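You operate a simulated robot arm through the tools that you are given. There is no shell and no other tool. Be economical: measure what you need, move in short steps, check, and stop when the job is done.

Carry out the task below with a simulated robot arm. There is one attempt and no reset: what you move stays moved.

Task
Fold a grip tab on the yellow tape strip and bond it.
Fine: strip in the channel, black knob folds the plate down, teal button down till SET, plate up, strip back where it lay; pinch and drop nothing.
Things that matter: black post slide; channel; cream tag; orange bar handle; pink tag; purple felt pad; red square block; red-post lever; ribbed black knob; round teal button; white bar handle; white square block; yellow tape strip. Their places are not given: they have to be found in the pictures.

It is judged by the outcome, as a careful person would: the job done as asked, and still so three seconds after it is handed in. It fails if anything else is knocked over, pushed out of place, dropped, spilled or broken. Flat cloth is picked up by pressing the open fingertips on it (5 to 10 N) and closing them slowly along it; thin cloth reads only 2 to 8 mm in the jaws.

Robot
A 6-joint arm with a two-finger parallel gripper, fixed in place. Base frame: the origin is at the foot of the arm, x ahead of it, y to its left, z up; the work surface is at about z = 82. Lengths are in cm, angles in degrees, forces in N, time in s.
With the tool pointing down near the work surface it reaches from about 24 to 64 cm from the base axis. Its first joint turns from -66.0 to 66.0 degrees. Payload 2.7 kg.
The TCP is the grasp point between the finger pads, 2.3 cm short of the fingertips. In the tool frame z runs along the fingers and y along their closing line. The gripper opens to 9.4 cm. The fingers are 3.8 cm wide and 1 cm thick; the gripper's body (5.4 by 9.6 cm) begins 3.9 cm behind the TCP.
Orientation is that of the tool frame in the base frame, as [roll, pitch, yaw] about the fixed x, y, z axes, in that order (R = Rz(yaw) Ry(pitch) Rx(roll)). With the fingers straight down and closing along the base's y, the tool's x points along the base's -x, its y along +y and its z along -z.

Tools
- The arm moves only by the tool apply_moves. Its argument "steps" is a list that holds one entry, the list of rows, each a list of 7 numbers: the shift along the tool's x, y, z in cm, then the turn, a rotation vector about the tool's x, y, z in rad, then the finger opening in cm, from 0 to 9.4. In form: [[[x, y, z, rx, ry, rz, gripper], ...]]. A call has 1 to 8 rows; each row shifts and turns the commanded pose from where the row before left it, along the tool's axes as they then stand. A row lasts 0.2 s, in which the tool goes at most 5 cm and 8.6 degrees; a call with a longer step from one row to the next is refused whole, and so is a gripper value outside its range. A pose out of reach is approached as far as the arm can. The call stops where the force on the tool passes 60 N (or 10 N more than at its start, if that is more) or the arm is blocked; 0.2 s more then pass. Each finger travels about 4.5 cm/s and halts on what it meets, pressing with about 23 N; the grip force reading is that of the motor and also rises with nothing between the fingers. The clock runs only during rows and for 0.2 s after the last one: add rows that do not move to give the fingers time. The reply holds the time, the measured pose of the TCP, the force on the tool along the base axes, the opening and the grip force, in the units named above and with some noise, with the torque about the TCP (base axes, N m) and any sound that the robot's microphone picked up.
- Cameras (640 x 400 px; columns grow to the right, rows downward): "scene" is fixed at [7.54, -47.69, 136.17]; the picture's right is [0.38, -0.92, 0.00], its down [-0.84, -0.35, -0.40] and it looks along [0.37, 0.16, -0.91] (base axes); focal length 214 px, centre (320, 200). "wrist" rides on the gripper at [8.6, 1.6, -7.5] in the tool frame; the picture's right is [-0.18, 0.98, 0.00], its down [-0.58, -0.11, -0.81] and it looks along [-0.79, -0.15, 0.59] (tool axes); focal length 243 px, centre (320, 200).
- get_image(camera): a new picture of that camera. The clock stands still meanwhile.
- point_at(camera, pixels): for up to 12 pixels [column, row] of the newest picture of that camera ("zoom" is the newest enlarged one), the place [x, y, z] in the base frame of the surface seen there, good to about 0.3 cm. The clock stands still meanwhile.
- close_up(camera, box): a new picture of the part [left, top, right, bottom] of that camera's present view, enlarged. The clock stands still meanwhile.
- close_job(): hands the job in; it is judged then, once.

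Go step by step. Measure first, check grasps and placings, and put right what went wrong. The budget is 80 turns and 38 pictures, counting those below and the enlarged ones. Unless the task says otherwise, let go and move clear before handing in, and close with one line.

The tools are called after "Emit:" as name(argument=value, ...) on one line, values as JSON. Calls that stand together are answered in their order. apply_moves: Moves the arm, as the interface text tells. Its arguments: {"type":"object","properties":{"steps":{"type":"array","items":{"type":"array","items":{"type":"array","items":{"type":"number"}}}}},"required":["steps"]} The other tools are called the same way: get_image (camera) takes a picture; point_at (camera, pixels) gives the place of the surface under pixels of a picture; close_up (camera, box) takes an enlarged picture of a part of a camera's view; close_job () hands the job in.

At the start:

```text
time_s: 0.0
position: [39.31, -13.05, 111.33]
tcp_rot: [179.9, 0.0, 179.9]
contact_force: [-0.2, 0.3, -0.6]
moment: [-0.01, -0.02, 0.0]
gripper_width: 9.38
grasp_force: 0.1
```

scene: 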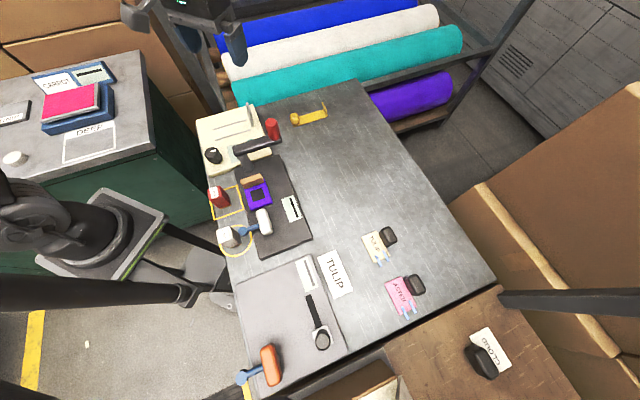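
wrist: 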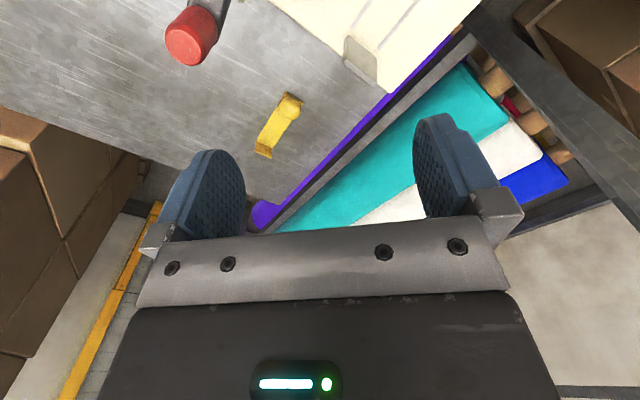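

The scene shows a cream fixture around (230,135), and the yellow strip at (310,113). I'll enlarge that area and the middle of the bench.

Emit:
close_up(camera="scene", box=[190, 85, 340, 179])

Emit:
close_up(camera="scene", box=[190, 165, 350, 265])

```text
4.26 times, centred on (265, 132) of scene
```

zoom: 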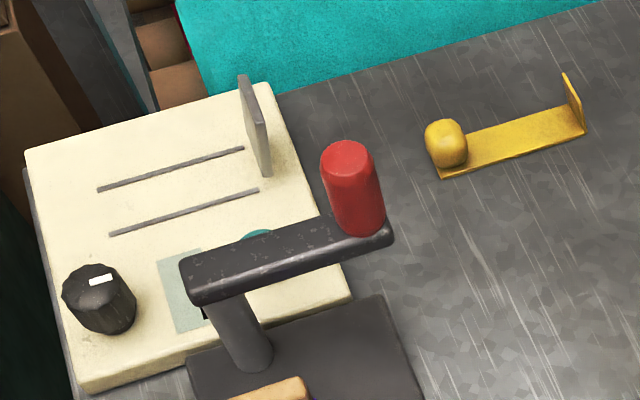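

```text
4.00 times, centred on (270, 215) of scene
```

zoom: 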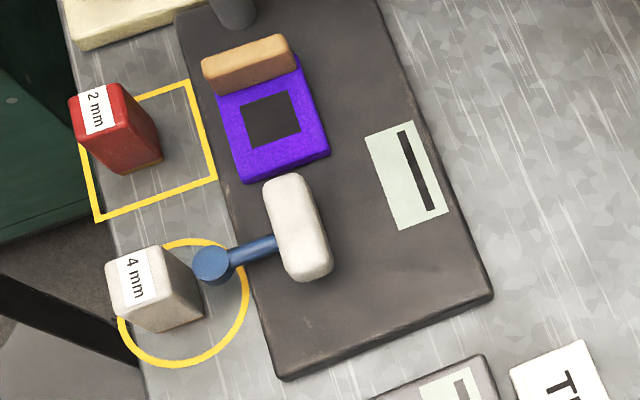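

Zoom 1 shows the channel (two grey lines), upright plate, knob, lever over the teal button, and the strip with a bead and an upturned end. I'll measure these.

Emit:
point_at(camera="scene", pixels=[[294.3, 118.4], [309.6, 117.4], [324, 114], [323, 103.5], [212.7, 129.7], [246.5, 120], [215.7, 140.2], [250, 129.8], [248.5, 106], [213.4, 150.8], [271.6, 123.8], [238, 153]])

Emit:
point_at(camera="scene", pixels=[[250.4, 139.7], [231, 155], [222, 132], [230, 130], [240, 126], [252, 125], [197, 122], [254, 106], [208, 174], [271, 155], [292, 124], [305, 121]])

Emit:
close_up(camera="wrist", box=[160, 0, 480, 200])

```text
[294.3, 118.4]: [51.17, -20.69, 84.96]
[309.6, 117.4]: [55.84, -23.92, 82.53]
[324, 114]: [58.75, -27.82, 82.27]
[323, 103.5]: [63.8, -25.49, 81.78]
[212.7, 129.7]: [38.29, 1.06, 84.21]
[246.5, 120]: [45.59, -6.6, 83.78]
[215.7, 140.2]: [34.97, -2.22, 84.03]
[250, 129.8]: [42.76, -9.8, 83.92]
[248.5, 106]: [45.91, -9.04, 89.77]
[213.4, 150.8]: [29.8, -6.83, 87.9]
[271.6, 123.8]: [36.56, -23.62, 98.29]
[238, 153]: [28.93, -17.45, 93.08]
```

```text
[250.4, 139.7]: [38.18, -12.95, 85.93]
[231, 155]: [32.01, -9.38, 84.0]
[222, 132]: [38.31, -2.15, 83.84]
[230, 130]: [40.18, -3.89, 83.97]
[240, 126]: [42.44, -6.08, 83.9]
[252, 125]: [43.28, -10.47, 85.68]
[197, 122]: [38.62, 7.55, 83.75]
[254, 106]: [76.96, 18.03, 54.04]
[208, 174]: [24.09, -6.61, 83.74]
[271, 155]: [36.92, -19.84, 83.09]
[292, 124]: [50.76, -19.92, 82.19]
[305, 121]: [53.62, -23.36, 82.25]
```

```text
2.00 times, centred on (320, 100) of wrist
```

zoom: 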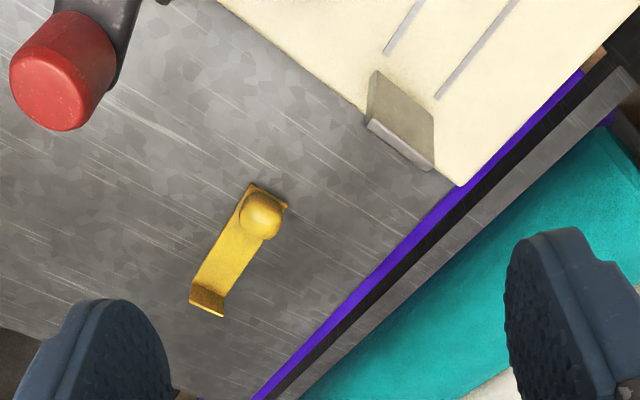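

The channel runs along about (0.71,-0.71) with the plate at its far end. The strip lies parallel to it, with the upturned tab also at the far end. I'll move back and turn the tool -45° so the wrist camera looks along the channel.

Emit:
apply_moves(steps=[[[1.8, 4.2, 1.5, 0, 0, 0, 9.4], [1.8, 4.2, 1.5, 0, 0, 0, 9.4], [1.8, 4.2, 1.5, 0, 0, 0, 9.4], [1.8, 4.2, 1.5, 0, 0, 0, 9.4], [0, 0, 0, 0, 0, 0.131, 9.4], [0, 0, 0, 0, 0, 0.131, 9.4], [0, 0, 0, 0, 0, 0.131, 9.4], [0, 0, 0, 0, 0, 0.131, 9.4]]])

Emit:
apply_moves(steps=[[[0, 0, 0, 0, 0, 0.131, 9.4], [0, 0, 0, 0, 0, 0.131, 9.4], [0, 0, 0, 0, 0, 0, 9.4]]])

Emit:
get_image(camera="wrist")

```text
time_s: 1.8
position: [32.07, 3.64, 105.45]
tcp_rot: [-179.9, -0.1, 149.9]
contact_force: [0.7, -0.2, -0.1]
moment: [0.0, 0.01, 0.02]
gripper_width: 9.36
grasp_force: 0.1
```

```text
time_s: 2.6
position: [32.1, 3.74, 105.3]
tcp_rot: [180.0, -0.1, 134.9]
contact_force: [0.2, 0.1, 1.2]
moment: [0.04, 0.03, 0.0]
gripper_width: 9.4
grasp_force: 0.0
```

```text
32 pictures are left
```

wrist: 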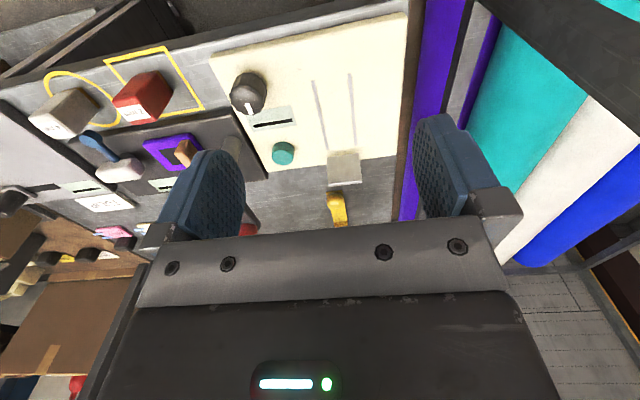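

The wrist view shows the whole fixture: channel at (335,110), plate at (344,168), knob at (247,93), button at (283,153). I'll enlarge it to measure.

Emit:
close_up(camera="wrist", box=[220, 60, 412, 180])

Emit:
close_up(camera="wrist", box=[280, 140, 408, 220])

```text
3.33 times, centred on (316, 120) of wrist
```

zoom: 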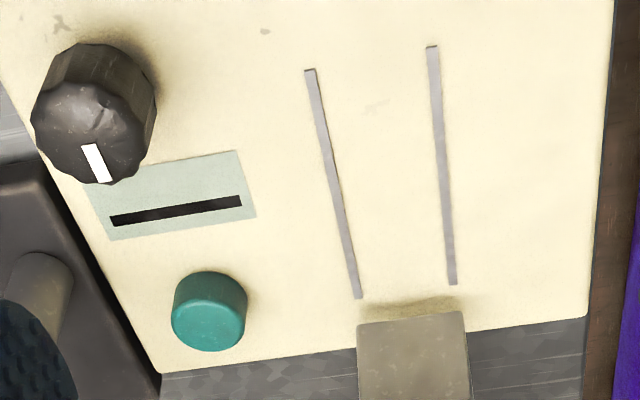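

```text
5.00 times, centred on (344, 180) of wrist
```

zoom: 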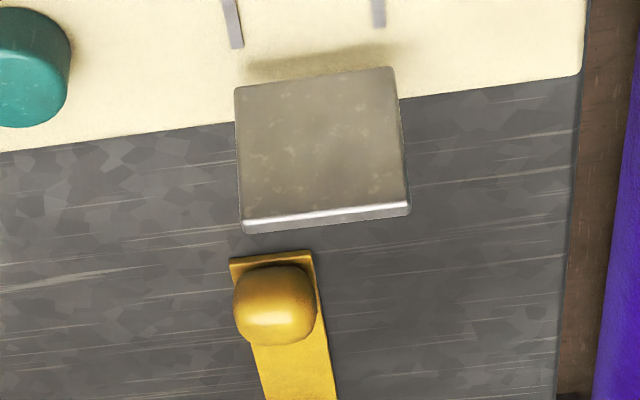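

Measuring the plate and bead in this zoom, plus the knob, button and rails in wrist pixels.

Emit:
point_at(camera="zoom", pixels=[[242, 95], [390, 75], [315, 85], [250, 210], [400, 198], [322, 225], [275, 320], [275, 290], [234, 260], [309, 253], [236, 40], [378, 20]])

Emit:
point_at(camera="wrist", pixels=[[313, 82], [350, 75], [323, 148.5], [356, 145], [247, 106], [238, 96], [241, 88], [282.5, 157.5], [282, 150], [270, 121], [244, 80], [262, 90]])

```text
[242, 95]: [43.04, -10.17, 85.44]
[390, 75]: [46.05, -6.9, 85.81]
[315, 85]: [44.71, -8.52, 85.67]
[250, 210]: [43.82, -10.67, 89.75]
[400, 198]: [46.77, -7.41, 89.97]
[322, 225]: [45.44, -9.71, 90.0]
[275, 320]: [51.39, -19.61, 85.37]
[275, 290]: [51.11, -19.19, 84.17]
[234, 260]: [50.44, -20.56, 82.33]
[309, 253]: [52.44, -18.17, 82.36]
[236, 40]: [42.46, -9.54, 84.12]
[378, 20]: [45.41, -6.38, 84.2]
```

```text
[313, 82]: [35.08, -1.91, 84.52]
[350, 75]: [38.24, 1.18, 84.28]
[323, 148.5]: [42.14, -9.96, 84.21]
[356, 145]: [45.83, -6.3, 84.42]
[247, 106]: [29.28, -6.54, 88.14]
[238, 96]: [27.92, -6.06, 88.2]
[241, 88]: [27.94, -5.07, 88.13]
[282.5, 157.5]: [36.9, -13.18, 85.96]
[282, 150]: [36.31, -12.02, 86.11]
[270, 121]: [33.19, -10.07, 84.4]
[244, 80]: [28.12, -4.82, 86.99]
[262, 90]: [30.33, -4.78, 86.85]
```

The channel spans s≈26–37 along e=(0.71,-0.71), with the plate at s≈37.4. The strip spans s≈50–61, so it needs to shift by about -24 in s and +3 in t. I'll move closer to the strip to measure it precisely.

Emit:
apply_moves(steps=[[[-3.7, -0.45, 0.85, 0, 0, 0, 9.4], [-3.7, -0.45, 0.85, 0, 0, 0, 9.4], [-3.7, -0.45, 0.85, 0, 0, 0, 9.4], [-3.7, -0.45, 0.85, 0, 0, 0, 9.4], [-3.7, -0.45, 0.85, 0, 0, 0, 9.4], [-3.7, -0.45, 0.85, 0, 0, 0, 9.4], [0, 0, 0, 0, 0, 0, 9.4]]])

Emit:
close_up(camera="wrist", box=[224, 80, 416, 200])

```text
time_s: 4.2
position: [45.86, -13.95, 100.17]
tcp_rot: [180.0, 0.1, 135.1]
contact_force: [0.8, -0.4, -0.8]
moment: [0.0, -0.01, 0.0]
gripper_width: 9.39
grasp_force: 0.0
```

```text
3.33 times, centred on (320, 140) of wrist
```

zoom: 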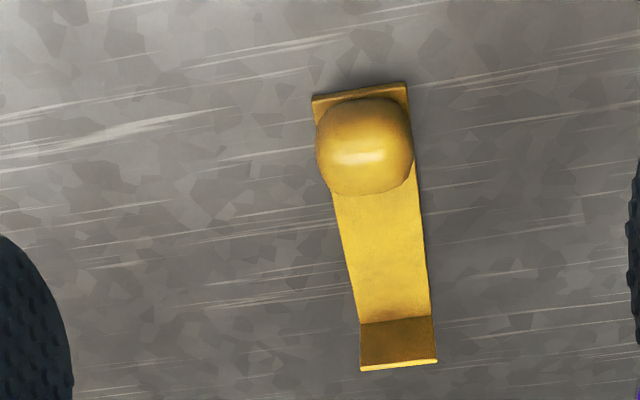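

Emit:
point_at(camera="zoom", pixels=[[315, 98], [405, 85], [319, 150], [411, 150], [364, 110], [364, 150], [364, 185], [362, 319], [432, 315], [364, 366], [434, 362], [397, 300]])

```text
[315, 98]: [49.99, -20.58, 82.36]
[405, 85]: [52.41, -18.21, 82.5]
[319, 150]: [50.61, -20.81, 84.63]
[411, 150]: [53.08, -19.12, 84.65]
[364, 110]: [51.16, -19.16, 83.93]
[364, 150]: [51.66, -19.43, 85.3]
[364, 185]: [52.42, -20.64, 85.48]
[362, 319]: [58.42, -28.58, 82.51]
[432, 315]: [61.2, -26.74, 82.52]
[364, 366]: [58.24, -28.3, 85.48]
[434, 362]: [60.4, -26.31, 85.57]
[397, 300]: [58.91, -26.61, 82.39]
```

The strip is parallel to the channel: bead centre at s≈51.2, t≈22.5 (top z 85.5), bend at s≈61.5. I'll go over the bead and descend with the fingers on either side of it.

Emit:
apply_moves(steps=[[[-3.0, 0, 2, 0, 0, 0, 7], [-3.0, 0, 2, 0, 0, 0, 7], [-2.9, 0, 3, 0, 0, 0, 7], [0, 0, 3, 0, 0, 0, 7], [0, 0, 3, 0, 0, 0, 7], [0, 0, 1.9, 0, 0, 0, 7], [0, 0, 0, 0, 0, 0, 7]]])

Emit:
get_image(camera="wrist")

```text
time_s: 5.8
position: [52.13, -20.21, 85.2]
tcp_rot: [179.9, -0.1, 135.0]
contact_force: [0.6, -0.1, 0.3]
moment: [-0.01, -0.03, 0.01]
gripper_width: 6.99
grasp_force: 0.1
```

```text
28 pictures are left
```

wrist: 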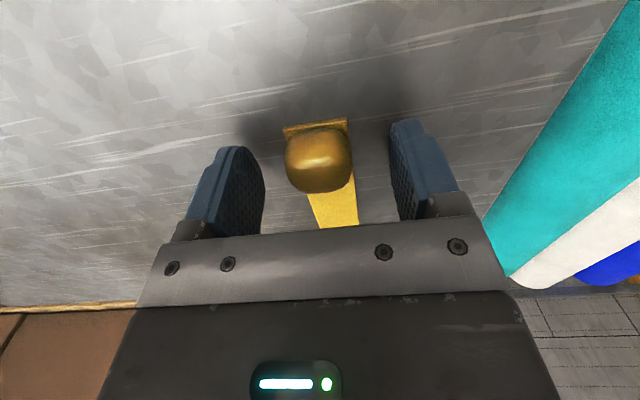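

The bead at (319,160) sits centred between the fingers, so I'll close gently.

Emit:
apply_moves(steps=[[[0, 0, 0, 0, 0, 0, 5], [0, 0, 0, 0, 0, 0, 4], [0, 0, 0, 0, 0, 0, 3], [0, 0, 0, 0, 0, 0, 2.4], [0, 0, 0, 0, 0, 0, 2.2], [0, 0, 0, 0, 0, 0, 2.2]]])

```text
time_s: 7.2
position: [52.13, -20.22, 85.37]
tcp_rot: [-180.0, 0.0, 134.9]
contact_force: [-0.2, 0.0, -0.4]
moment: [-0.01, 0.02, -0.01]
gripper_width: 3.3
grasp_force: 23.2
```

The bead is held at 3.3 cm opening. I'll lift and check.

Emit:
apply_moves(steps=[[[0, 0, -1, 0, 0, 0, 2.2], [0, 0, -2, 0, 0, 0, 2.2], [0, 0, -3, 0, 0, 0, 2.2], [0, 0, -3, 0, 0, 0, 2.2], [0, 0, -2, 0, 0, 0, 2.2], [0, 0, 0, 0, 0, 0, 2.2]]])

Emit:
close_up(camera="scene", box=[190, 60, 350, 160])

```text
time_s: 8.6
position: [52.12, -20.18, 96.26]
tcp_rot: [180.0, 0.0, 134.9]
contact_force: [-0.4, -0.5, 0.0]
moment: [-0.02, 0.02, 0.04]
gripper_width: 3.28
grasp_force: 22.8
```

```text
4.00 times, centred on (270, 110) of scene
```

zoom: 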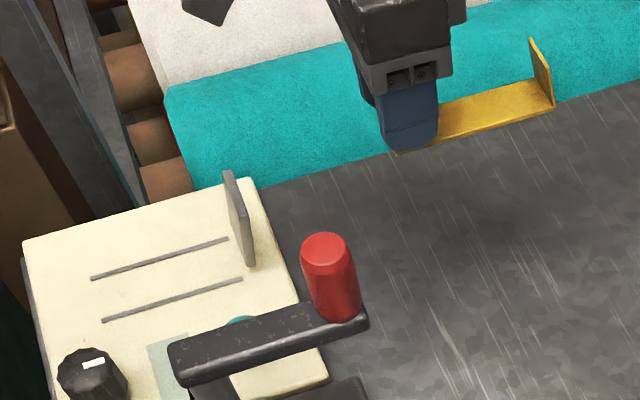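

The strip hangs rigidly with its tab forward. I'll carry it over the plate (clearance about 3 cm) to above the channel, then lower to a hover.

Emit:
apply_moves(steps=[[[3.0, 0.4, -0.5, 0, 0, 0, 2.2], [4, 0.5, 0, 0, 0, 0, 2.2], [4, 0.5, 0, 0, 0, 0, 2.2], [4, 0.5, 0, 0, 0, 0, 2.2], [4, 0.5, 0, 0, 0, 0, 2.2], [3.7, 0.4, 0, 0, 0, 0, 2.2], [2, 0.2, 0, 0, 0, 0, 2.2], [0, 0, 0, 0, 0, 0, 2.2]]])

Emit:
apply_moves(steps=[[[0, 0, 2, 0, 0, 0, 2.2], [0, 0, 2.4, 0, 0, 0, 2.2], [0, 0, 2.3, 0, 0, 0, 2.2], [0, 0, 1.2, 0, 0, 0, 2.2], [0, 0, 0, 0, 0, 0, 2.2]]])

Emit:
close_up(camera="scene", box=[190, 90, 286, 150])

```text
time_s: 10.4
position: [36.88, -0.49, 96.8]
tcp_rot: [-179.9, 0.0, 134.8]
contact_force: [0.0, 0.3, -1.3]
moment: [0.02, 0.02, 0.01]
gripper_width: 3.29
grasp_force: 22.4
```

```text
time_s: 11.6
position: [36.89, -0.59, 88.79]
tcp_rot: [-179.9, -0.1, 134.9]
contact_force: [-0.3, -0.2, -0.8]
moment: [0.03, -0.03, -0.02]
gripper_width: 3.33
grasp_force: 23.3
```

```text
6.67 times, centred on (238, 120) of scene
```

zoom: 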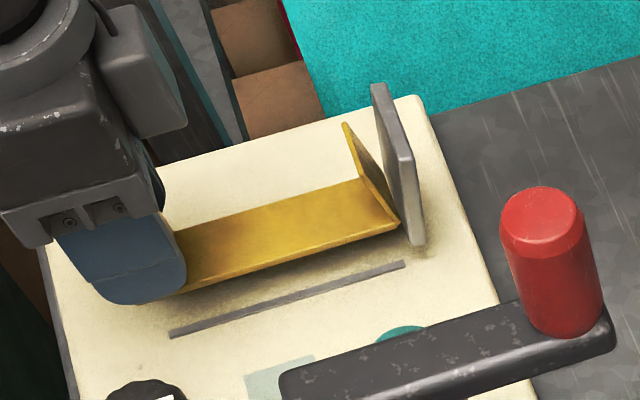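

The strip hovers in line over the channel with its tab just short of the plate. I'll measure the remaining gaps.

Emit:
point_at(camera="zoom", pixels=[[395, 224], [362, 182], [310, 215], [347, 128], [374, 92], [419, 235], [405, 195], [400, 265], [172, 332], [300, 260]])

```text
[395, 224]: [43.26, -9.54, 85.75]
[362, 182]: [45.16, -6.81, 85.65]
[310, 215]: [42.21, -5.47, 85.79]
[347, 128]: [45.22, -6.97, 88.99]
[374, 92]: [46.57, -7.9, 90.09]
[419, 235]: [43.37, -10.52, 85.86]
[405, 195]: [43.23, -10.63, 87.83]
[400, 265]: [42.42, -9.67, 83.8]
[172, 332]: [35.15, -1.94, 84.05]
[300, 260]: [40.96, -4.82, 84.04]
```

Strip centred at t≈25.5 and bend at s≈36.9, just inside the plate. Lowering straight down gently.

Emit:
apply_moves(steps=[[[0, 0, 0.8, 0, 0, 0, 2.2], [0, 0, 0.5, 0, 0, 0, 2.2], [0, 0, 0.2, 0, 0, 0, 2.2], [0, 0, 0.15, 0, 0, 0, 2.2], [0, 0, 0, 0, 0, 0, 2.2]]])

```text
time_s: 12.8
position: [36.8, -0.6, 87.36]
tcp_rot: [179.9, 0.0, 134.8]
contact_force: [-1.8, 0.4, 7.9]
moment: [-0.07, 0.02, -0.04]
gripper_width: 3.34
grasp_force: 22.9
```

Contact at about 8 N means the strip is seated. I'll ease up 0.15 cm, open, retreat upward and look.

Emit:
apply_moves(steps=[[[0, 0, -0.1, 0, 0, 0, 3.3], [0, 0, 0, 0, 0, 0, 4], [0, 0, 0, 0, 0, 0, 5], [0, 0, 0, 0, 0, 0, 6], [0, 0, -1.5, 0, 0, 0, 6], [0, 0, -4, 0, 0, 0, 6], [0, 0, -4, 0, 0, 0, 6], [0, 0, 0, 0, 0, 0, 6]]])

Emit:
close_up(camera="scene", box=[190, 90, 286, 150])

```text
time_s: 14.6
position: [36.83, -0.62, 96.94]
tcp_rot: [-179.9, -0.1, 134.9]
contact_force: [-0.3, 0.2, 0.1]
moment: [0.0, 0.0, 0.02]
gripper_width: 6.02
grasp_force: 0.0
```

```text
6.67 times, centred on (238, 120) of scene
```

zoom: 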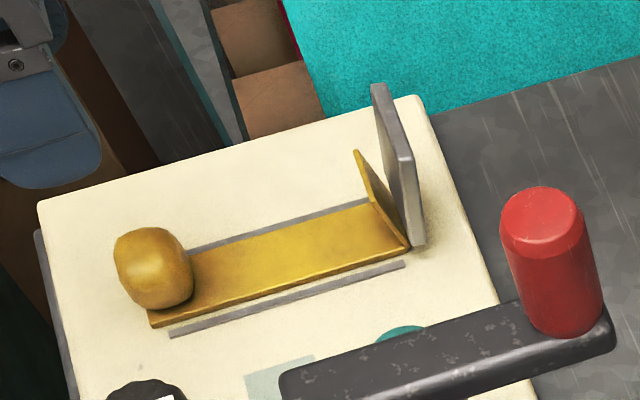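

The strip lies straight between the rails with its tab against the plate. Next is the knob, so I'll zoom to find its centre.

Emit:
close_up(camera="scene", box=[190, 130, 254, 170])

```text
10.00 times, centred on (222, 150) of scene
```

zoom: 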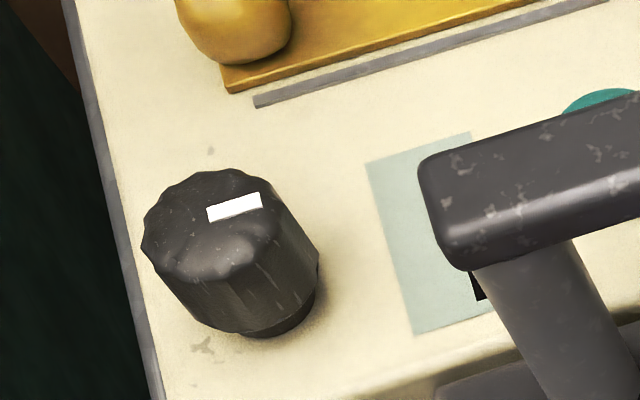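

Emit:
point_at(camera="zoom", pixels=[[210, 226], [150, 245], [270, 210], [215, 176], [207, 274], [212, 216], [257, 201], [260, 312], [200, 300], [300, 250]])

```text
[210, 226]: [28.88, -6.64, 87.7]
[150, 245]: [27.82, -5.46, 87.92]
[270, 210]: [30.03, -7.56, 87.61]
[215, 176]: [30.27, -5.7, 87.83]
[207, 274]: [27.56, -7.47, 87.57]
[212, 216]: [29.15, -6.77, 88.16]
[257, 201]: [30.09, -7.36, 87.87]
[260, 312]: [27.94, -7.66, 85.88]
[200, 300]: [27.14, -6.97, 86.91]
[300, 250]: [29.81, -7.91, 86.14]
```

Knob centre ≈ (28.9,-6.4), top z≈88. I'll move above it with the fingers straddling, then lower.

Emit:
apply_moves(steps=[[[0.5, -3.3, 0, 0, 0, 0, 7], [0.5, -3.2, 0, 0, 0, 0, 7], [0.5, -3.2, 0, 0, 0, 0, 7], [0, 0, 3, 0, 0, 0, 7], [0, 0, 3, 0, 0, 0, 7], [0, 0, 2.4, 0, 0, 0, 7], [0, 0, 1.3, 0, 0, 0, 7], [0, 0, 0, 0, 0, 0, 7]]])

Emit:
get_image(camera="wrist")

```text
time_s: 16.4
position: [28.88, -6.28, 87.18]
tcp_rot: [-179.9, 0.0, 134.8]
contact_force: [0.2, -0.3, 0.2]
moment: [0.01, 0.01, -0.02]
gripper_width: 6.99
grasp_force: 0.1
```

```text
23 pictures are left
```

wrist: 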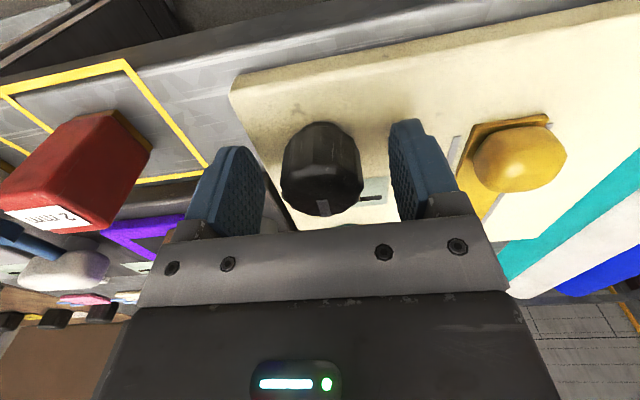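

The knob at (322,165) is centred between the fingers. I'll close on it.

Emit:
apply_moves(steps=[[[0, 0, 0, 0, 0, 0, 5], [0, 0, 0, 0, 0, 0, 4], [0, 0, 0, 0, 0, 0, 3.4], [0, 0, 0, 0, 0, 0, 3], [0, 0, 0, 0, 0, 0, 2.5], [0, 0, 0, 0, 0, 0, 2.5]]])

Emit:
apply_moves(steps=[[[0, 0, 0, 0, 0, 0.1, 2.5], [0, 0, 0, 0, 0, 0.1, 2.5], [0, 0, 0, 0, 0, 0, 2.5]]])

```text
time_s: 17.8
position: [29.0, -6.41, 87.21]
tcp_rot: [-179.9, 0.0, 135.0]
contact_force: [6.3, 9.5, -3.5]
moment: [-0.49, 0.21, 0.01]
gripper_width: 3.81
grasp_force: 45.1
```

```text
time_s: 18.6
position: [28.9, -6.31, 87.13]
tcp_rot: [-179.9, -0.1, 123.5]
contact_force: [8.6, 19.5, -2.9]
moment: [-0.05, 0.68, 0.0]
gripper_width: 3.78
grasp_force: 44.8
```

The knob pushes the tool toward +y (about 20 N), so I'll shift about 0.25 cm along tool y to relieve it. The turn met no torque, so I'll check a picture for plate motion.

Emit:
apply_moves(steps=[[[0, 0.2, 0, 0, 0, 0, 2.5], [0, 0, 0, 0, 0, 0, 2.5]]])

Emit:
close_up(camera="scene", box=[190, 90, 286, 150])

```text
time_s: 19.2
position: [29.0, -6.27, 87.15]
tcp_rot: [-179.8, 0.0, 123.4]
contact_force: [-10.0, 2.2, 14.5]
moment: [-0.34, -1.32, -0.02]
gripper_width: 3.8
grasp_force: 45.4
```

```text
6.67 times, centred on (238, 120) of scene
```

zoom: 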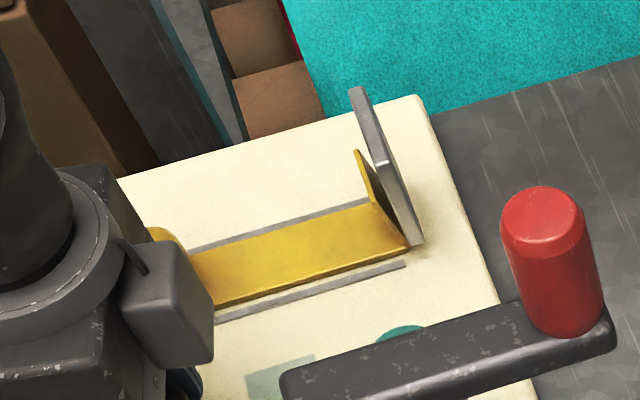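

The plate has begun tilting toward the channel, so this is the right direction. Continuing the turn.

Emit:
apply_moves(steps=[[[0, 0, 0, 0, 0, 0.12, 2.5], [0, 0, 0, 0, 0, 0.12, 2.5], [0, 0, 0, 0, 0, 0.12, 2.5], [0, 0, 0, 0, 0, 0, 2.5]]])

```text
time_s: 20.2
position: [29.01, -6.27, 87.22]
tcp_rot: [-179.9, 0.0, 102.7]
contact_force: [-6.9, -3.1, 12.0]
moment: [0.29, -0.06, -0.06]
gripper_width: 3.78
grasp_force: 44.9
```

Emit:
apply_moves(steps=[[[0, 0, 0, 0, 0, 0.12, 2.5], [0, 0, 0, 0, 0, 0.12, 2.5], [0, 0, 0, 0, 0, 0.12, 2.5], [0, 0, 0, 0, 0, 0.12, 2.5], [0, 0, 0, 0, 0, 0, 2.5]]])

Emit:
close_up(camera="scene", box=[190, 90, 286, 150])

```text
time_s: 21.4
position: [28.94, -6.34, 87.22]
tcp_rot: [179.9, 0.1, 75.2]
contact_force: [-8.2, 2.1, 9.9]
moment: [-0.6, -0.49, -0.05]
gripper_width: 3.8
grasp_force: 45.5
```

```text
6.67 times, centred on (238, 120) of scene
```

zoom: 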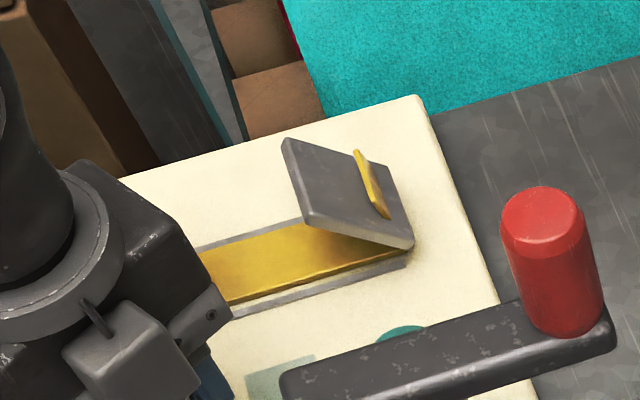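

The plate is at about 60°, and the rigid tab shows through it. I'll continue to the end of travel.

Emit:
apply_moves(steps=[[[0, 0, 0, 0, 0, 0.12, 2.5], [0, 0, 0, 0, 0, 0.12, 2.5], [0, 0, 0, 0, 0, 0.12, 2.5], [0, 0, 0, 0, 0, 0, 2.5]]])

Emit:
close_up(camera="scene", box=[190, 90, 286, 150])

```text
time_s: 22.4
position: [28.98, -6.32, 87.15]
tcp_rot: [179.9, 0.0, 54.6]
contact_force: [1.8, -2.2, -2.8]
moment: [0.06, 0.63, -0.04]
gripper_width: 3.77
grasp_force: 44.7
```

```text
6.67 times, centred on (238, 120) of scene
```

zoom: 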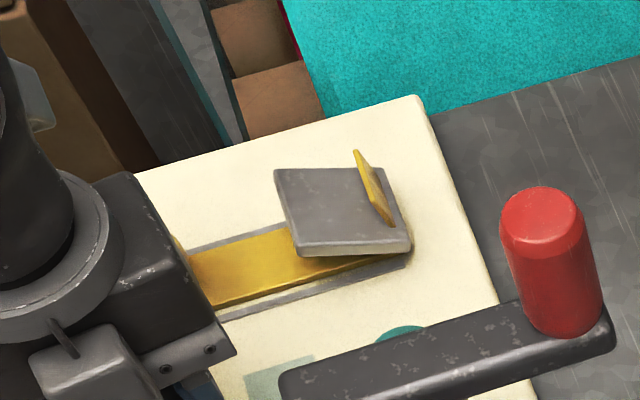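

The plate is almost flat. I'll turn the last bit while watching torque.

Emit:
apply_moves(steps=[[[0, 0, 0, 0, 0, 0.1, 2.5], [0, 0, 0, 0, 0, 0.1, 2.5], [0, 0, 0, 0, 0, 0, 2.5]]])

Emit:
close_up(camera="scene", box=[190, 90, 286, 150])

```text
time_s: 23.2
position: [28.99, -6.33, 87.17]
tcp_rot: [180.0, 0.1, 43.0]
contact_force: [2.0, -5.9, -14.0]
moment: [-0.63, -0.27, -0.03]
gripper_width: 3.8
grasp_force: 45.0
```

```text
6.67 times, centred on (238, 120) of scene
```

zoom: 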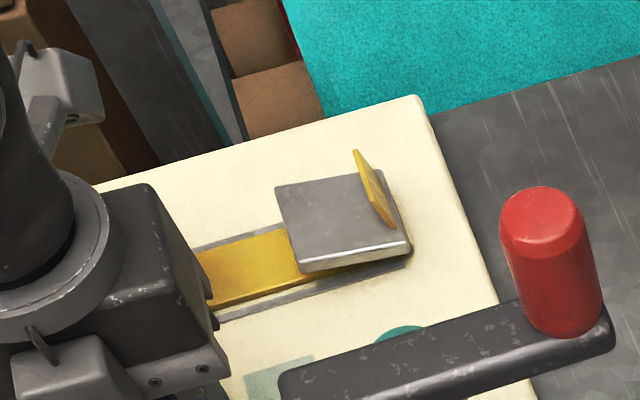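

The plate looks flat but the tab still stands through it. I'll turn a little further to find the stop.

Emit:
apply_moves(steps=[[[0, 0, 0, 0, 0, 0.08, 2.5], [0, 0, 0, 0, 0, 0.08, 2.5], [0, 0, 0, 0, 0, 0, 2.5]]])

Emit:
close_up(camera="scene", box=[190, 90, 286, 150])

```text
time_s: 24.0
position: [29.04, -6.3, 87.11]
tcp_rot: [180.0, 0.0, 34.0]
contact_force: [4.8, -13.0, -12.4]
moment: [0.32, 0.62, 0.55]
gripper_width: 3.78
grasp_force: 45.1
```

```text
6.67 times, centred on (238, 120) of scene
```

zoom: 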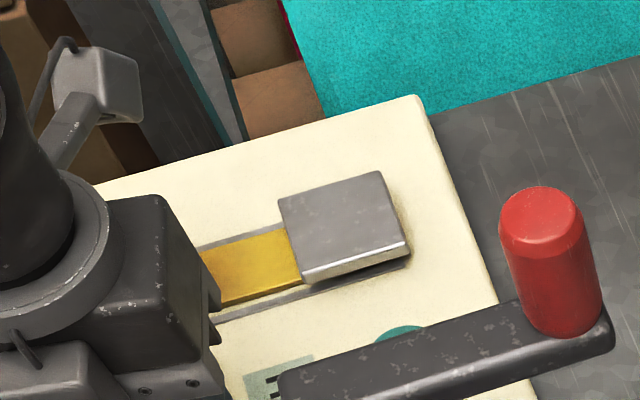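

The tab is now folded under the plate, and the knob is at its stop (0.55 N·m). I'll release the knob and rise.

Emit:
apply_moves(steps=[[[0, 0, 0, 0, 0, -0.02, 4], [0, 0, 0, 0, 0, 0, 5], [0, 0, 0, 0, 0, 0, 6.4], [0, 0, 0, 0, 0, 0, 6.4], [0, 0, -2, 0, 0, 0, 6.4], [0, 0, -4, 0, 0, 0, 6.4], [0, 0, -4, 0, 0, 0, 6.4], [0, 0, 0, 0, 0, 0, 6.4]]])

Emit:
close_up(camera="scene", box=[190, 95, 286, 155])

```text
time_s: 25.8
position: [29.02, -6.3, 97.16]
tcp_rot: [179.9, 0.0, 35.2]
contact_force: [-0.2, -0.6, -0.1]
moment: [-0.01, 0.01, 0.01]
gripper_width: 6.41
grasp_force: 0.0
```

```text
6.67 times, centred on (238, 125) of scene
```

zoom: 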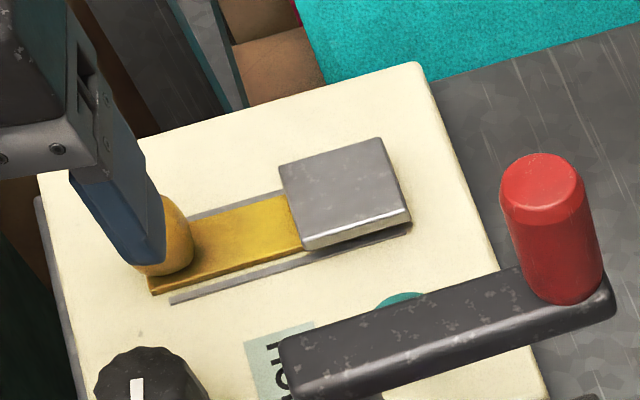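

The plate stays down and the display reads "HO…" (hold). I'll close the fingers, move over the button at ≈(36.9,-12.8) and descend to just above it.

Emit:
apply_moves(steps=[[[0.7, 2.5, 0, 0, 0, 0, 4], [0.7, 2.5, 0, 0, 0, 0, 2], [0.7, 2.5, 0, 0, 0, 0, 0], [0.62, 2.35, 0, 0, 0, 0, 0], [0, 0, 3, 0, 0, 0, 0], [0, 0, 3, 0, 0, 0, 0], [0, 0, 1.6, 0, 0, 0, 0], [0, 0, 0, 0, 0, 0, 0]]])

Emit:
get_image(camera="wrist")

```text
time_s: 27.6
position: [36.92, -12.87, 89.61]
tcp_rot: [180.0, 0.0, 35.3]
contact_force: [-0.8, 0.2, -0.4]
moment: [-0.01, -0.02, 0.0]
gripper_width: 0.0
grasp_force: 22.8
```

```text
16 pictures are left
```

wrist: 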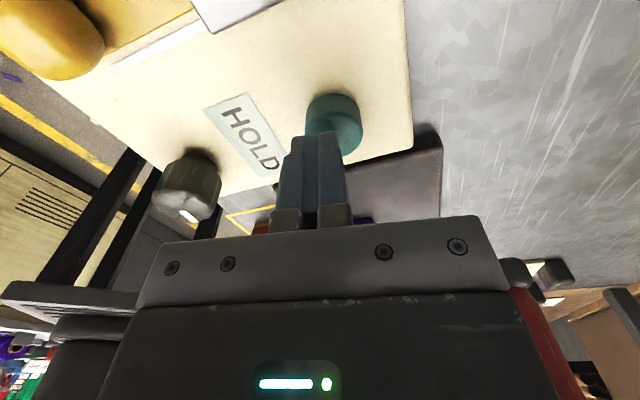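

The display reads HOLD. The button seems about 1 cm toward tool +y of the fingers, so I'll measure it.

Emit:
point_at(camera="wrist", pixels=[[345, 125], [350, 118], [335, 96], [356, 125], [348, 140], [355, 140], [309, 115], [350, 150], [359, 132]])

```text
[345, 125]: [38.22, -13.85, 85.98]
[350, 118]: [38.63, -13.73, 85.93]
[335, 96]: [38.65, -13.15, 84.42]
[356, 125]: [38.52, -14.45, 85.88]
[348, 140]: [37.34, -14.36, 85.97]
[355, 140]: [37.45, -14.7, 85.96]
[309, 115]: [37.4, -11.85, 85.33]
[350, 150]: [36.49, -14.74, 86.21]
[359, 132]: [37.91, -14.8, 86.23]
```

The button centre is ≈(37.3,-13.4). I'll shift 0.65 along tool y and press down gradually.

Emit:
apply_moves(steps=[[[0, 0.65, 0, 0, 0, 0, 0], [0, 0, 0.8, 0, 0, 0, 0], [0, 0, 0.4, 0, 0, 0, 0], [0, 0, 0.2, 0, 0, 0, 0], [0, 0, 0.2, 0, 0, 0, 0], [0, 0, 0, 0, 0, 0, 0]]])

```text
time_s: 29.0
position: [37.34, -13.22, 87.97]
tcp_rot: [180.0, 0.0, 35.1]
contact_force: [0.9, -1.1, 0.9]
moment: [-0.05, -0.02, 0.05]
gripper_width: 0.02
grasp_force: 23.0
```

Emit:
apply_moves(steps=[[[0, 0, 0.2, 0, 0, 0, 0], [0, 0, 0.2, 0, 0, 0, 0], [0, 0, 0.15, 0, 0, 0, 0], [0, 0, 0, 0, 0, 0, 0], [0, 0, 0, 0, 0, 0, 0]]])

```text
time_s: 30.2
position: [37.36, -13.25, 87.39]
tcp_rot: [180.0, -0.1, 35.2]
contact_force: [1.1, 0.4, 5.2]
moment: [0.04, 0.01, -0.02]
gripper_width: 0.02
grasp_force: 23.0
heard: click
```

A click: the button is down at about 5 N. I'll press slightly more and hold for a while.

Emit:
apply_moves(steps=[[[0, 0, 0.1, 0, 0, 0, 0], [0, 0, 0, 0, 0, 0, 0], [0, 0, 0, 0, 0, 0, 0], [0, 0, 0, 0, 0, 0, 0], [0, 0, 0, 0, 0, 0, 0], [0, 0, 0, 0, 0, 0, 0], [0, 0, 0, 0, 0, 0, 0], [0, 0, 0, 0, 0, 0, 0]]])

Emit:
apply_moves(steps=[[[0, 0, 0, 0, 0, 0, 0], [0, 0, 0, 0, 0, 0, 0], [0, 0, 0, 0, 0, 0, 0], [0, 0, 0, 0, 0, 0, 0], [0, 0, 0, 0, 0, 0, 0], [0, 0, 0, 0, 0, 0, 0], [0, 0, 0, 0, 0, 0, 0], [0, 0, 0, 0, 0, 0, 0]]])

Emit:
get_image(camera="wrist")

```text
time_s: 32.0
position: [37.43, -13.17, 87.41]
tcp_rot: [179.9, 0.0, 35.2]
contact_force: [0.4, -1.1, 12.8]
moment: [-0.05, 0.0, 0.01]
gripper_width: 0.0
grasp_force: 23.6
```

```text
time_s: 33.8
position: [37.28, -13.39, 87.42]
tcp_rot: [179.9, 0.0, 35.2]
contact_force: [2.4, -2.2, 13.4]
moment: [-0.12, -0.03, 0.03]
gripper_width: 0.0
grasp_force: 23.0
```

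```text
15 pictures are left
```

wrist: 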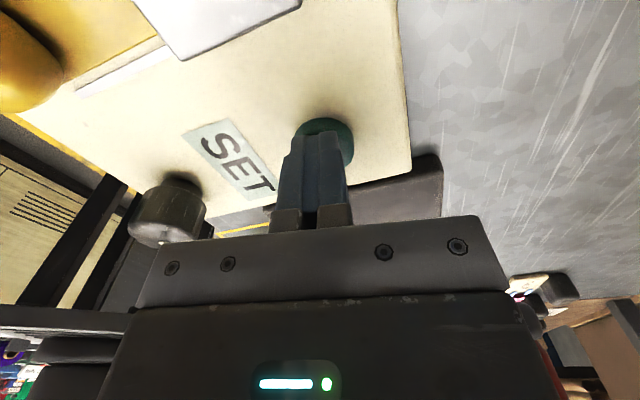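

The display reads SET. I'll rise off the button and return above the knob with the fingers open at the same yaw.

Emit:
apply_moves(steps=[[[0, 0, -2, 0, 0, 0, 0], [0, 0, -4, 0, 0, 0, 0], [0, 0, -3.6, 0, 0, 0, 0], [-0.7, -2.6, 0, 0, 0, 0, 2], [-0.7, -2.6, 0, 0, 0, 0, 4], [-0.7, -2.6, 0, 0, 0, 0, 6.4], [-0.7, -2.7, 0, 0, 0, 0, 6.4], [0, 0, 0, 0, 0, 0, 6.4]]])

```text
time_s: 35.6
position: [29.07, -6.3, 96.94]
tcp_rot: [-180.0, 0.0, 35.2]
contact_force: [-0.8, -0.1, 0.3]
moment: [0.03, 0.01, 0.0]
gripper_width: 6.4
grasp_force: 0.0
```

Above the knob again, I'll lower and grip it.

Emit:
apply_moves(steps=[[[0, 0, 4, 0, 0, 0, 6.4], [0, 0, 3.7, 0, 0, 0, 6.4], [0, 0, 2.0, 0, 0, 0, 6.4], [0, 0, 0, 0, 0, 0, 5], [0, 0, 0, 0, 0, 0, 4], [0, 0, 0, 0, 0, 0, 3], [0, 0, 0, 0, 0, 0, 2.5], [0, 0, 0, 0, 0, 0, 2.5]]])

Emit:
apply_moves(steps=[[[0, 0, 0, 0, 0, -0.12, 2.5], [0, 0, 0, 0, 0, -0.12, 2.5], [0, 0, 0, 0, 0, -0.12, 2.5], [0, 0, 0, 0, 0, 0, 2.5]]])

```text
time_s: 37.4
position: [28.97, -6.34, 87.11]
tcp_rot: [180.0, -0.1, 35.3]
contact_force: [1.6, -1.8, -15.7]
moment: [-0.47, -0.77, 0.05]
gripper_width: 3.76
grasp_force: 45.0
```

```text
time_s: 38.4
position: [29.03, -6.39, 87.11]
tcp_rot: [-180.0, 0.2, 56.0]
contact_force: [5.8, -9.3, -38.5]
moment: [-0.41, -0.51, 0.02]
gripper_width: 3.8
grasp_force: 44.7
```

Vertical force of -38 N means the tool is being held down by the knob. I'll lower the command slightly and keep turning back.

Emit:
apply_moves(steps=[[[0, 0, 0.15, 0, 0, 0, 2.5], [0, 0, 0, 0, 0, -0.12, 2.5], [0, 0, 0, 0, 0, -0.12, 2.5], [0, 0, 0, 0, 0, -0.12, 2.5], [0, 0, 0, 0, 0, 0, 2.5]]])

```text
time_s: 39.6
position: [29.09, -6.36, 87.12]
tcp_rot: [180.0, 0.1, 76.6]
contact_force: [-8.0, -19.7, 29.4]
moment: [-0.24, 0.85, -0.01]
gripper_width: 3.8
grasp_force: 45.6
```

Emit:
apply_moves(steps=[[[-0.1, 0, -0.07, 0, 0, 0, 2.5], [0, 0, 0, 0, 0, -0.12, 2.5], [0, 0, 0, 0, 0, -0.12, 2.5], [0, 0, 0, 0, 0, -0.12, 2.5], [0, 0, 0, 0, 0, 0, 2.5]]])

Emit:
apply_moves(steps=[[[0, 0, 0, 0, 0, -0.12, 2.5], [0, 0, 0, 0, 0, -0.12, 2.5], [0, 0, 0, 0, 0, -0.12, 2.5], [0, 0, 0, 0, 0, 0, 2.5]]])

Emit:
close_up(camera="scene", box=[190, 90, 286, 150])

```text
time_s: 40.8
position: [29.03, -6.26, 87.16]
tcp_rot: [179.9, 0.0, 97.3]
contact_force: [4.4, 4.4, 11.5]
moment: [1.15, 0.68, 0.02]
gripper_width: 3.76
grasp_force: 44.6
```

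```text
time_s: 41.8
position: [29.08, -6.37, 87.07]
tcp_rot: [-180.0, 0.1, 117.8]
contact_force: [3.5, 13.5, 17.6]
moment: [0.23, 0.49, 0.06]
gripper_width: 3.76
grasp_force: 45.2
```

```text
6.67 times, centred on (238, 120) of scene
```

zoom: 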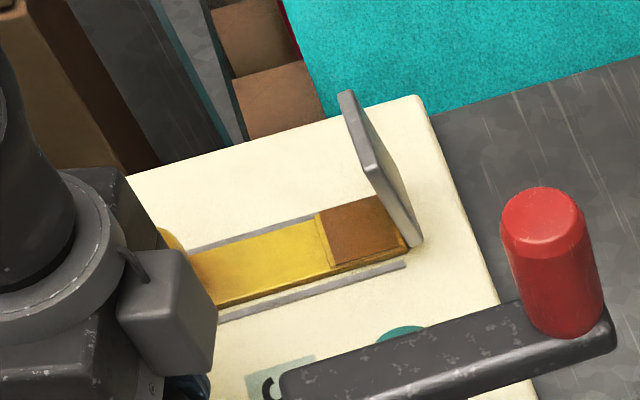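

The tab is folded and bonded, and the plate is nearly up. I'll turn the remaining ~17° to the original position.

Emit:
apply_moves(steps=[[[0, 0, 0, 0, 0, -0.12, 2.5], [0, 0, 0, 0, 0, -0.12, 2.5], [0, 0, 0, 0, 0, -0.06, 2.5], [0, 0, 0, 0, 0, 0, 2.5]]])

```text
time_s: 42.8
position: [28.99, -6.34, 87.13]
tcp_rot: [-180.0, 0.0, 135.1]
contact_force: [3.8, 18.3, 13.0]
moment: [-0.24, 0.12, 0.06]
gripper_width: 3.76
grasp_force: 44.8
```

Emit:
apply_moves(steps=[[[0, 0, 0, 0, 0, -0.025, 2.5], [0, 0, 0, 0, 0, 0.025, 4], [0, 0, 0, 0, 0, 0, 6.6], [0, 0, 0, 0, 0, 0, 6.6], [0, 0, -2, 0, 0, 0, 6.6], [0, 0, -4, 0, 0, 0, 6.6], [0, 0, -4, 0, 0, 0, 6.6], [0, 0, 0, 0, 0, 0, 6.6]]])

Emit:
close_up(camera="scene", box=[190, 95, 286, 155])

```text
time_s: 44.6
position: [28.94, -6.47, 97.12]
tcp_rot: [-180.0, 0.0, 135.0]
contact_force: [-0.8, 0.4, -0.6]
moment: [0.01, -0.02, 0.0]
gripper_width: 6.61
grasp_force: 0.1
```

```text
6.67 times, centred on (238, 125) of scene
```

zoom: 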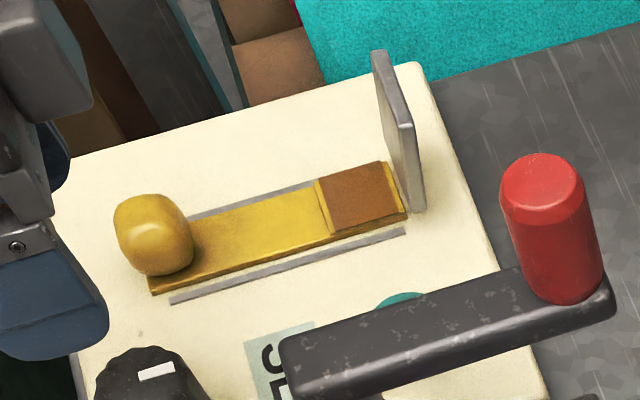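

The plate is upright, the tab is folded, and the strip hasn't moved. I'll return to the bead at (36.83,-0.62) and grip it as before.

Emit:
apply_moves(steps=[[[-0.5, 3.3, 0, 0, 0, 0, 6.6], [-0.5, 3.2, 0, 0, 0, 0, 6.6], [-0.42, 3.2, 0, 0, 0, 0, 6.6], [0, 0, 3.5, 0, 0, 0, 6.6], [0, 0, 3.5, 0, 0, 0, 6.6], [0, 0, 2.0, 0, 0, 0, 6.6], [0, 0, 0.75, 0, 0, 0, 6.6], [0, 0, 0, 0, 0, 0, 6.6]]])

Emit:
apply_moves(steps=[[[0, 0, 0, 0, 0, 0, 5], [0, 0, 0, 0, 0, 0, 4], [0, 0, 0, 0, 0, 0, 3.3], [0, 0, 0, 0, 0, 0, 2.4], [0, 0, 0, 0, 0, 0, 2.2], [0, 0, 0, 0, 0, 0, 2.2]]])

```text
time_s: 46.4
position: [36.91, -0.58, 87.47]
tcp_rot: [180.0, -0.1, 135.0]
contact_force: [-0.7, -0.5, -0.3]
moment: [0.0, 0.01, -0.01]
gripper_width: 6.6
grasp_force: 0.0
```

```text
time_s: 47.8
position: [36.82, -0.5, 87.44]
tcp_rot: [-180.0, 0.0, 135.1]
contact_force: [-0.5, 0.1, 0.4]
moment: [0.0, 0.01, -0.04]
gripper_width: 3.3
grasp_force: 22.8
```

Gripped at 3.3 cm. Lifting clear of the plate before carrying it back.

Emit:
apply_moves(steps=[[[0, 0, -1, 0, 0, 0, 2.2], [0, 0, -2.5, 0, 0, 0, 2.2], [0, 0, -3, 0, 0, 0, 2.2], [0, 0, -3, 0, 0, 0, 2.2], [0, 0, -0.5, 0, 0, 0, 2.2], [0, 0, 0, 0, 0, 0, 2.2]]])

Emit:
apply_moves(steps=[[[-3, -0.4, 0, 0, 0, 0, 2.2], [-4, -0.5, 0, 0, 0, 0, 2.2], [-4, -0.5, 0, 0, 0, 0, 2.2], [-4, -0.5, 0, 0, 0, 0, 2.2], [-4, -0.5, 0, 0, 0, 0, 2.2], [-3.7, -0.4, 0, 0, 0, 0, 2.2], [-2, -0.28, 0, 0, 0, 0, 2.2], [0, 0, 0, 0, 0, 0, 2.2]]])

```text
time_s: 49.2
position: [36.97, -0.79, 97.53]
tcp_rot: [180.0, 0.0, 134.9]
contact_force: [-0.2, -0.5, -1.1]
moment: [-0.02, 0.01, 0.01]
gripper_width: 3.31
grasp_force: 23.5
```

```text
time_s: 51.0
position: [52.03, -20.32, 97.38]
tcp_rot: [180.0, 0.0, 135.0]
contact_force: [0.2, 0.9, -0.8]
moment: [0.0, 0.01, -0.02]
gripper_width: 3.31
grasp_force: 23.0
```

Over the original spot, I'll lower to just above the surface, then touch down gently.

Emit:
apply_moves(steps=[[[0, 0.1, 3, 0, 0, 0, 2.2], [0, 0, 3, 0, 0, 0, 2.2], [0, 0, 3, 0, 0, 0, 2.2], [0, 0, 1.8, 0, 0, 0, 2.2], [0, 0, 0.7, 0, 0, 0, 2.2], [0, 0, 0, 0, 0, 0, 2.2]]])

Emit:
apply_moves(steps=[[[0, 0, 0.2, 0, 0, 0, 2.2], [0, 0, 0.15, 0, 0, 0, 2.2], [0, 0, 0.1, 0, 0, 0, 2.2], [0, 0, 0, 0, 0, 0, 2.2]]])

```text
time_s: 52.4
position: [52.23, -20.16, 85.9]
tcp_rot: [-180.0, 0.0, 135.0]
contact_force: [0.7, 0.2, -0.4]
moment: [0.0, 0.0, 0.0]
gripper_width: 3.33
grasp_force: 22.8
```

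```text
time_s: 53.4
position: [52.19, -20.17, 85.44]
tcp_rot: [-180.0, 0.0, 135.0]
contact_force: [-0.2, 0.2, -0.2]
moment: [-0.01, -0.03, 0.03]
gripper_width: 3.29
grasp_force: 23.1
```

Emit:
apply_moves(steps=[[[0, 0, 0.1, 0, 0, 0, 2.2], [0, 0, 0, 0, 0, 0, 2.2]]])

```text
time_s: 54.0
position: [52.13, -20.17, 85.4]
tcp_rot: [180.0, 0.1, 135.0]
contact_force: [-2.0, 1.6, 8.4]
moment: [0.02, 0.05, -0.03]
gripper_width: 3.31
grasp_force: 23.0
```

Contact at 8 N, so the strip is down. I'll release slowly and rise.

Emit:
apply_moves(steps=[[[0, 0, -0.05, 0, 0, 0, 3.3], [0, 0, 0, 0, 0, 0, 4], [0, 0, 0, 0, 0, 0, 5.5], [0, 0, 0, 0, 0, 0, 7], [0, 0, -2, 0, 0, 0, 7], [0, 0, -4, 0, 0, 0, 7], [3, 0, -4.5, 0, 0, 0, 9.4], [3, 0, -4.5, 0, 0, 0, 9.4]]])

Emit:
apply_moves(steps=[[[3, 0, 0, 0, 0, 0, 9.4], [0, 0, 0, 0, 0, 0, 9.4]]])

Emit:
get_image(camera="scene")

Emit:
close_up(camera="wrist", box=[224, 80, 416, 200])

```text
refused: row 7 steps farther than a row can; nothing moved
```

```text
time_s: 54.6
position: [50.04, -17.93, 85.33]
tcp_rot: [-180.0, 0.0, 135.1]
contact_force: [0.0, -1.0, 0.0]
moment: [-0.01, 0.02, 0.0]
gripper_width: 8.6
grasp_force: 0.1
```

```text
12 pictures are left
```

scene: 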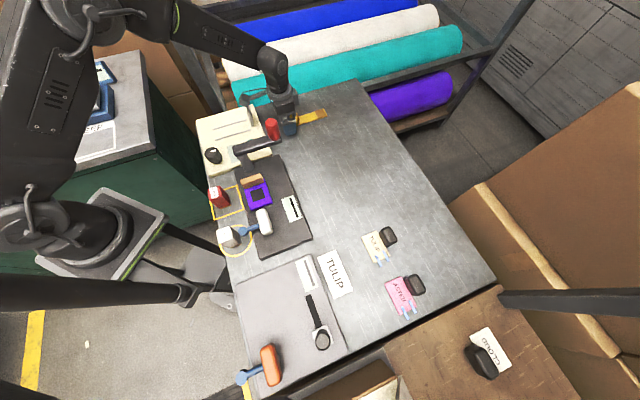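

```text
3.33 times, centred on (320, 140) of wrist
```

zoom: 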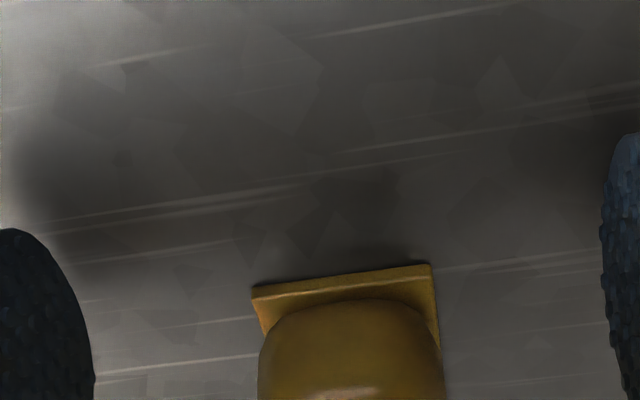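

The release call was refused (one row too long), and the follow-up opened the fingers while sliding back 3 cm. That may have dragged the strip, so I'll rise to the earlier viewing pose and measure it.

Emit:
apply_moves(steps=[[[0, 0, -3, 0, 0, 0, 9.4], [0, 0, -4, 0, 0, 0, 9.4], [0, 0, -4, 0, 0, 0, 9.4], [2, 0, -3.8, 0, 0, 0, 9.4], [3.8, 0, 0, 0, 0, 0, 9.4], [0, 0, 0, 0, 0, 0, 9.4]]])

Emit:
close_up(camera="wrist", box=[224, 80, 416, 200])

```text
time_s: 56.0
position: [45.9, -13.96, 100.21]
tcp_rot: [180.0, 0.0, 135.0]
contact_force: [0.2, -0.2, -0.9]
moment: [0.01, -0.02, 0.01]
gripper_width: 9.38
grasp_force: 0.0
```

```text
3.33 times, centred on (320, 140) of wrist
```

zoom: 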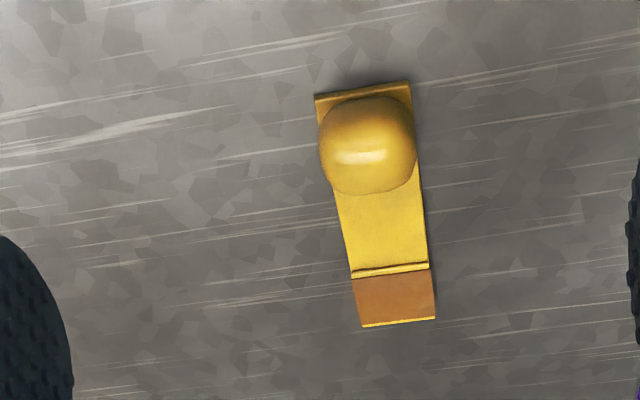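

The strip's corners at zoom (316,97) and (410,82) match the originals at (315,98) and (405,85) to about 1 mm. The fingers are clear and nothing else has moved, so I'll hand in.

Emit:
close_job()

```text
The job is handed in.
```

The tab on the yellow strip is folded and bonded (the display read SET), the plate is back up, and the strip lies within about 1 mm of where it was.
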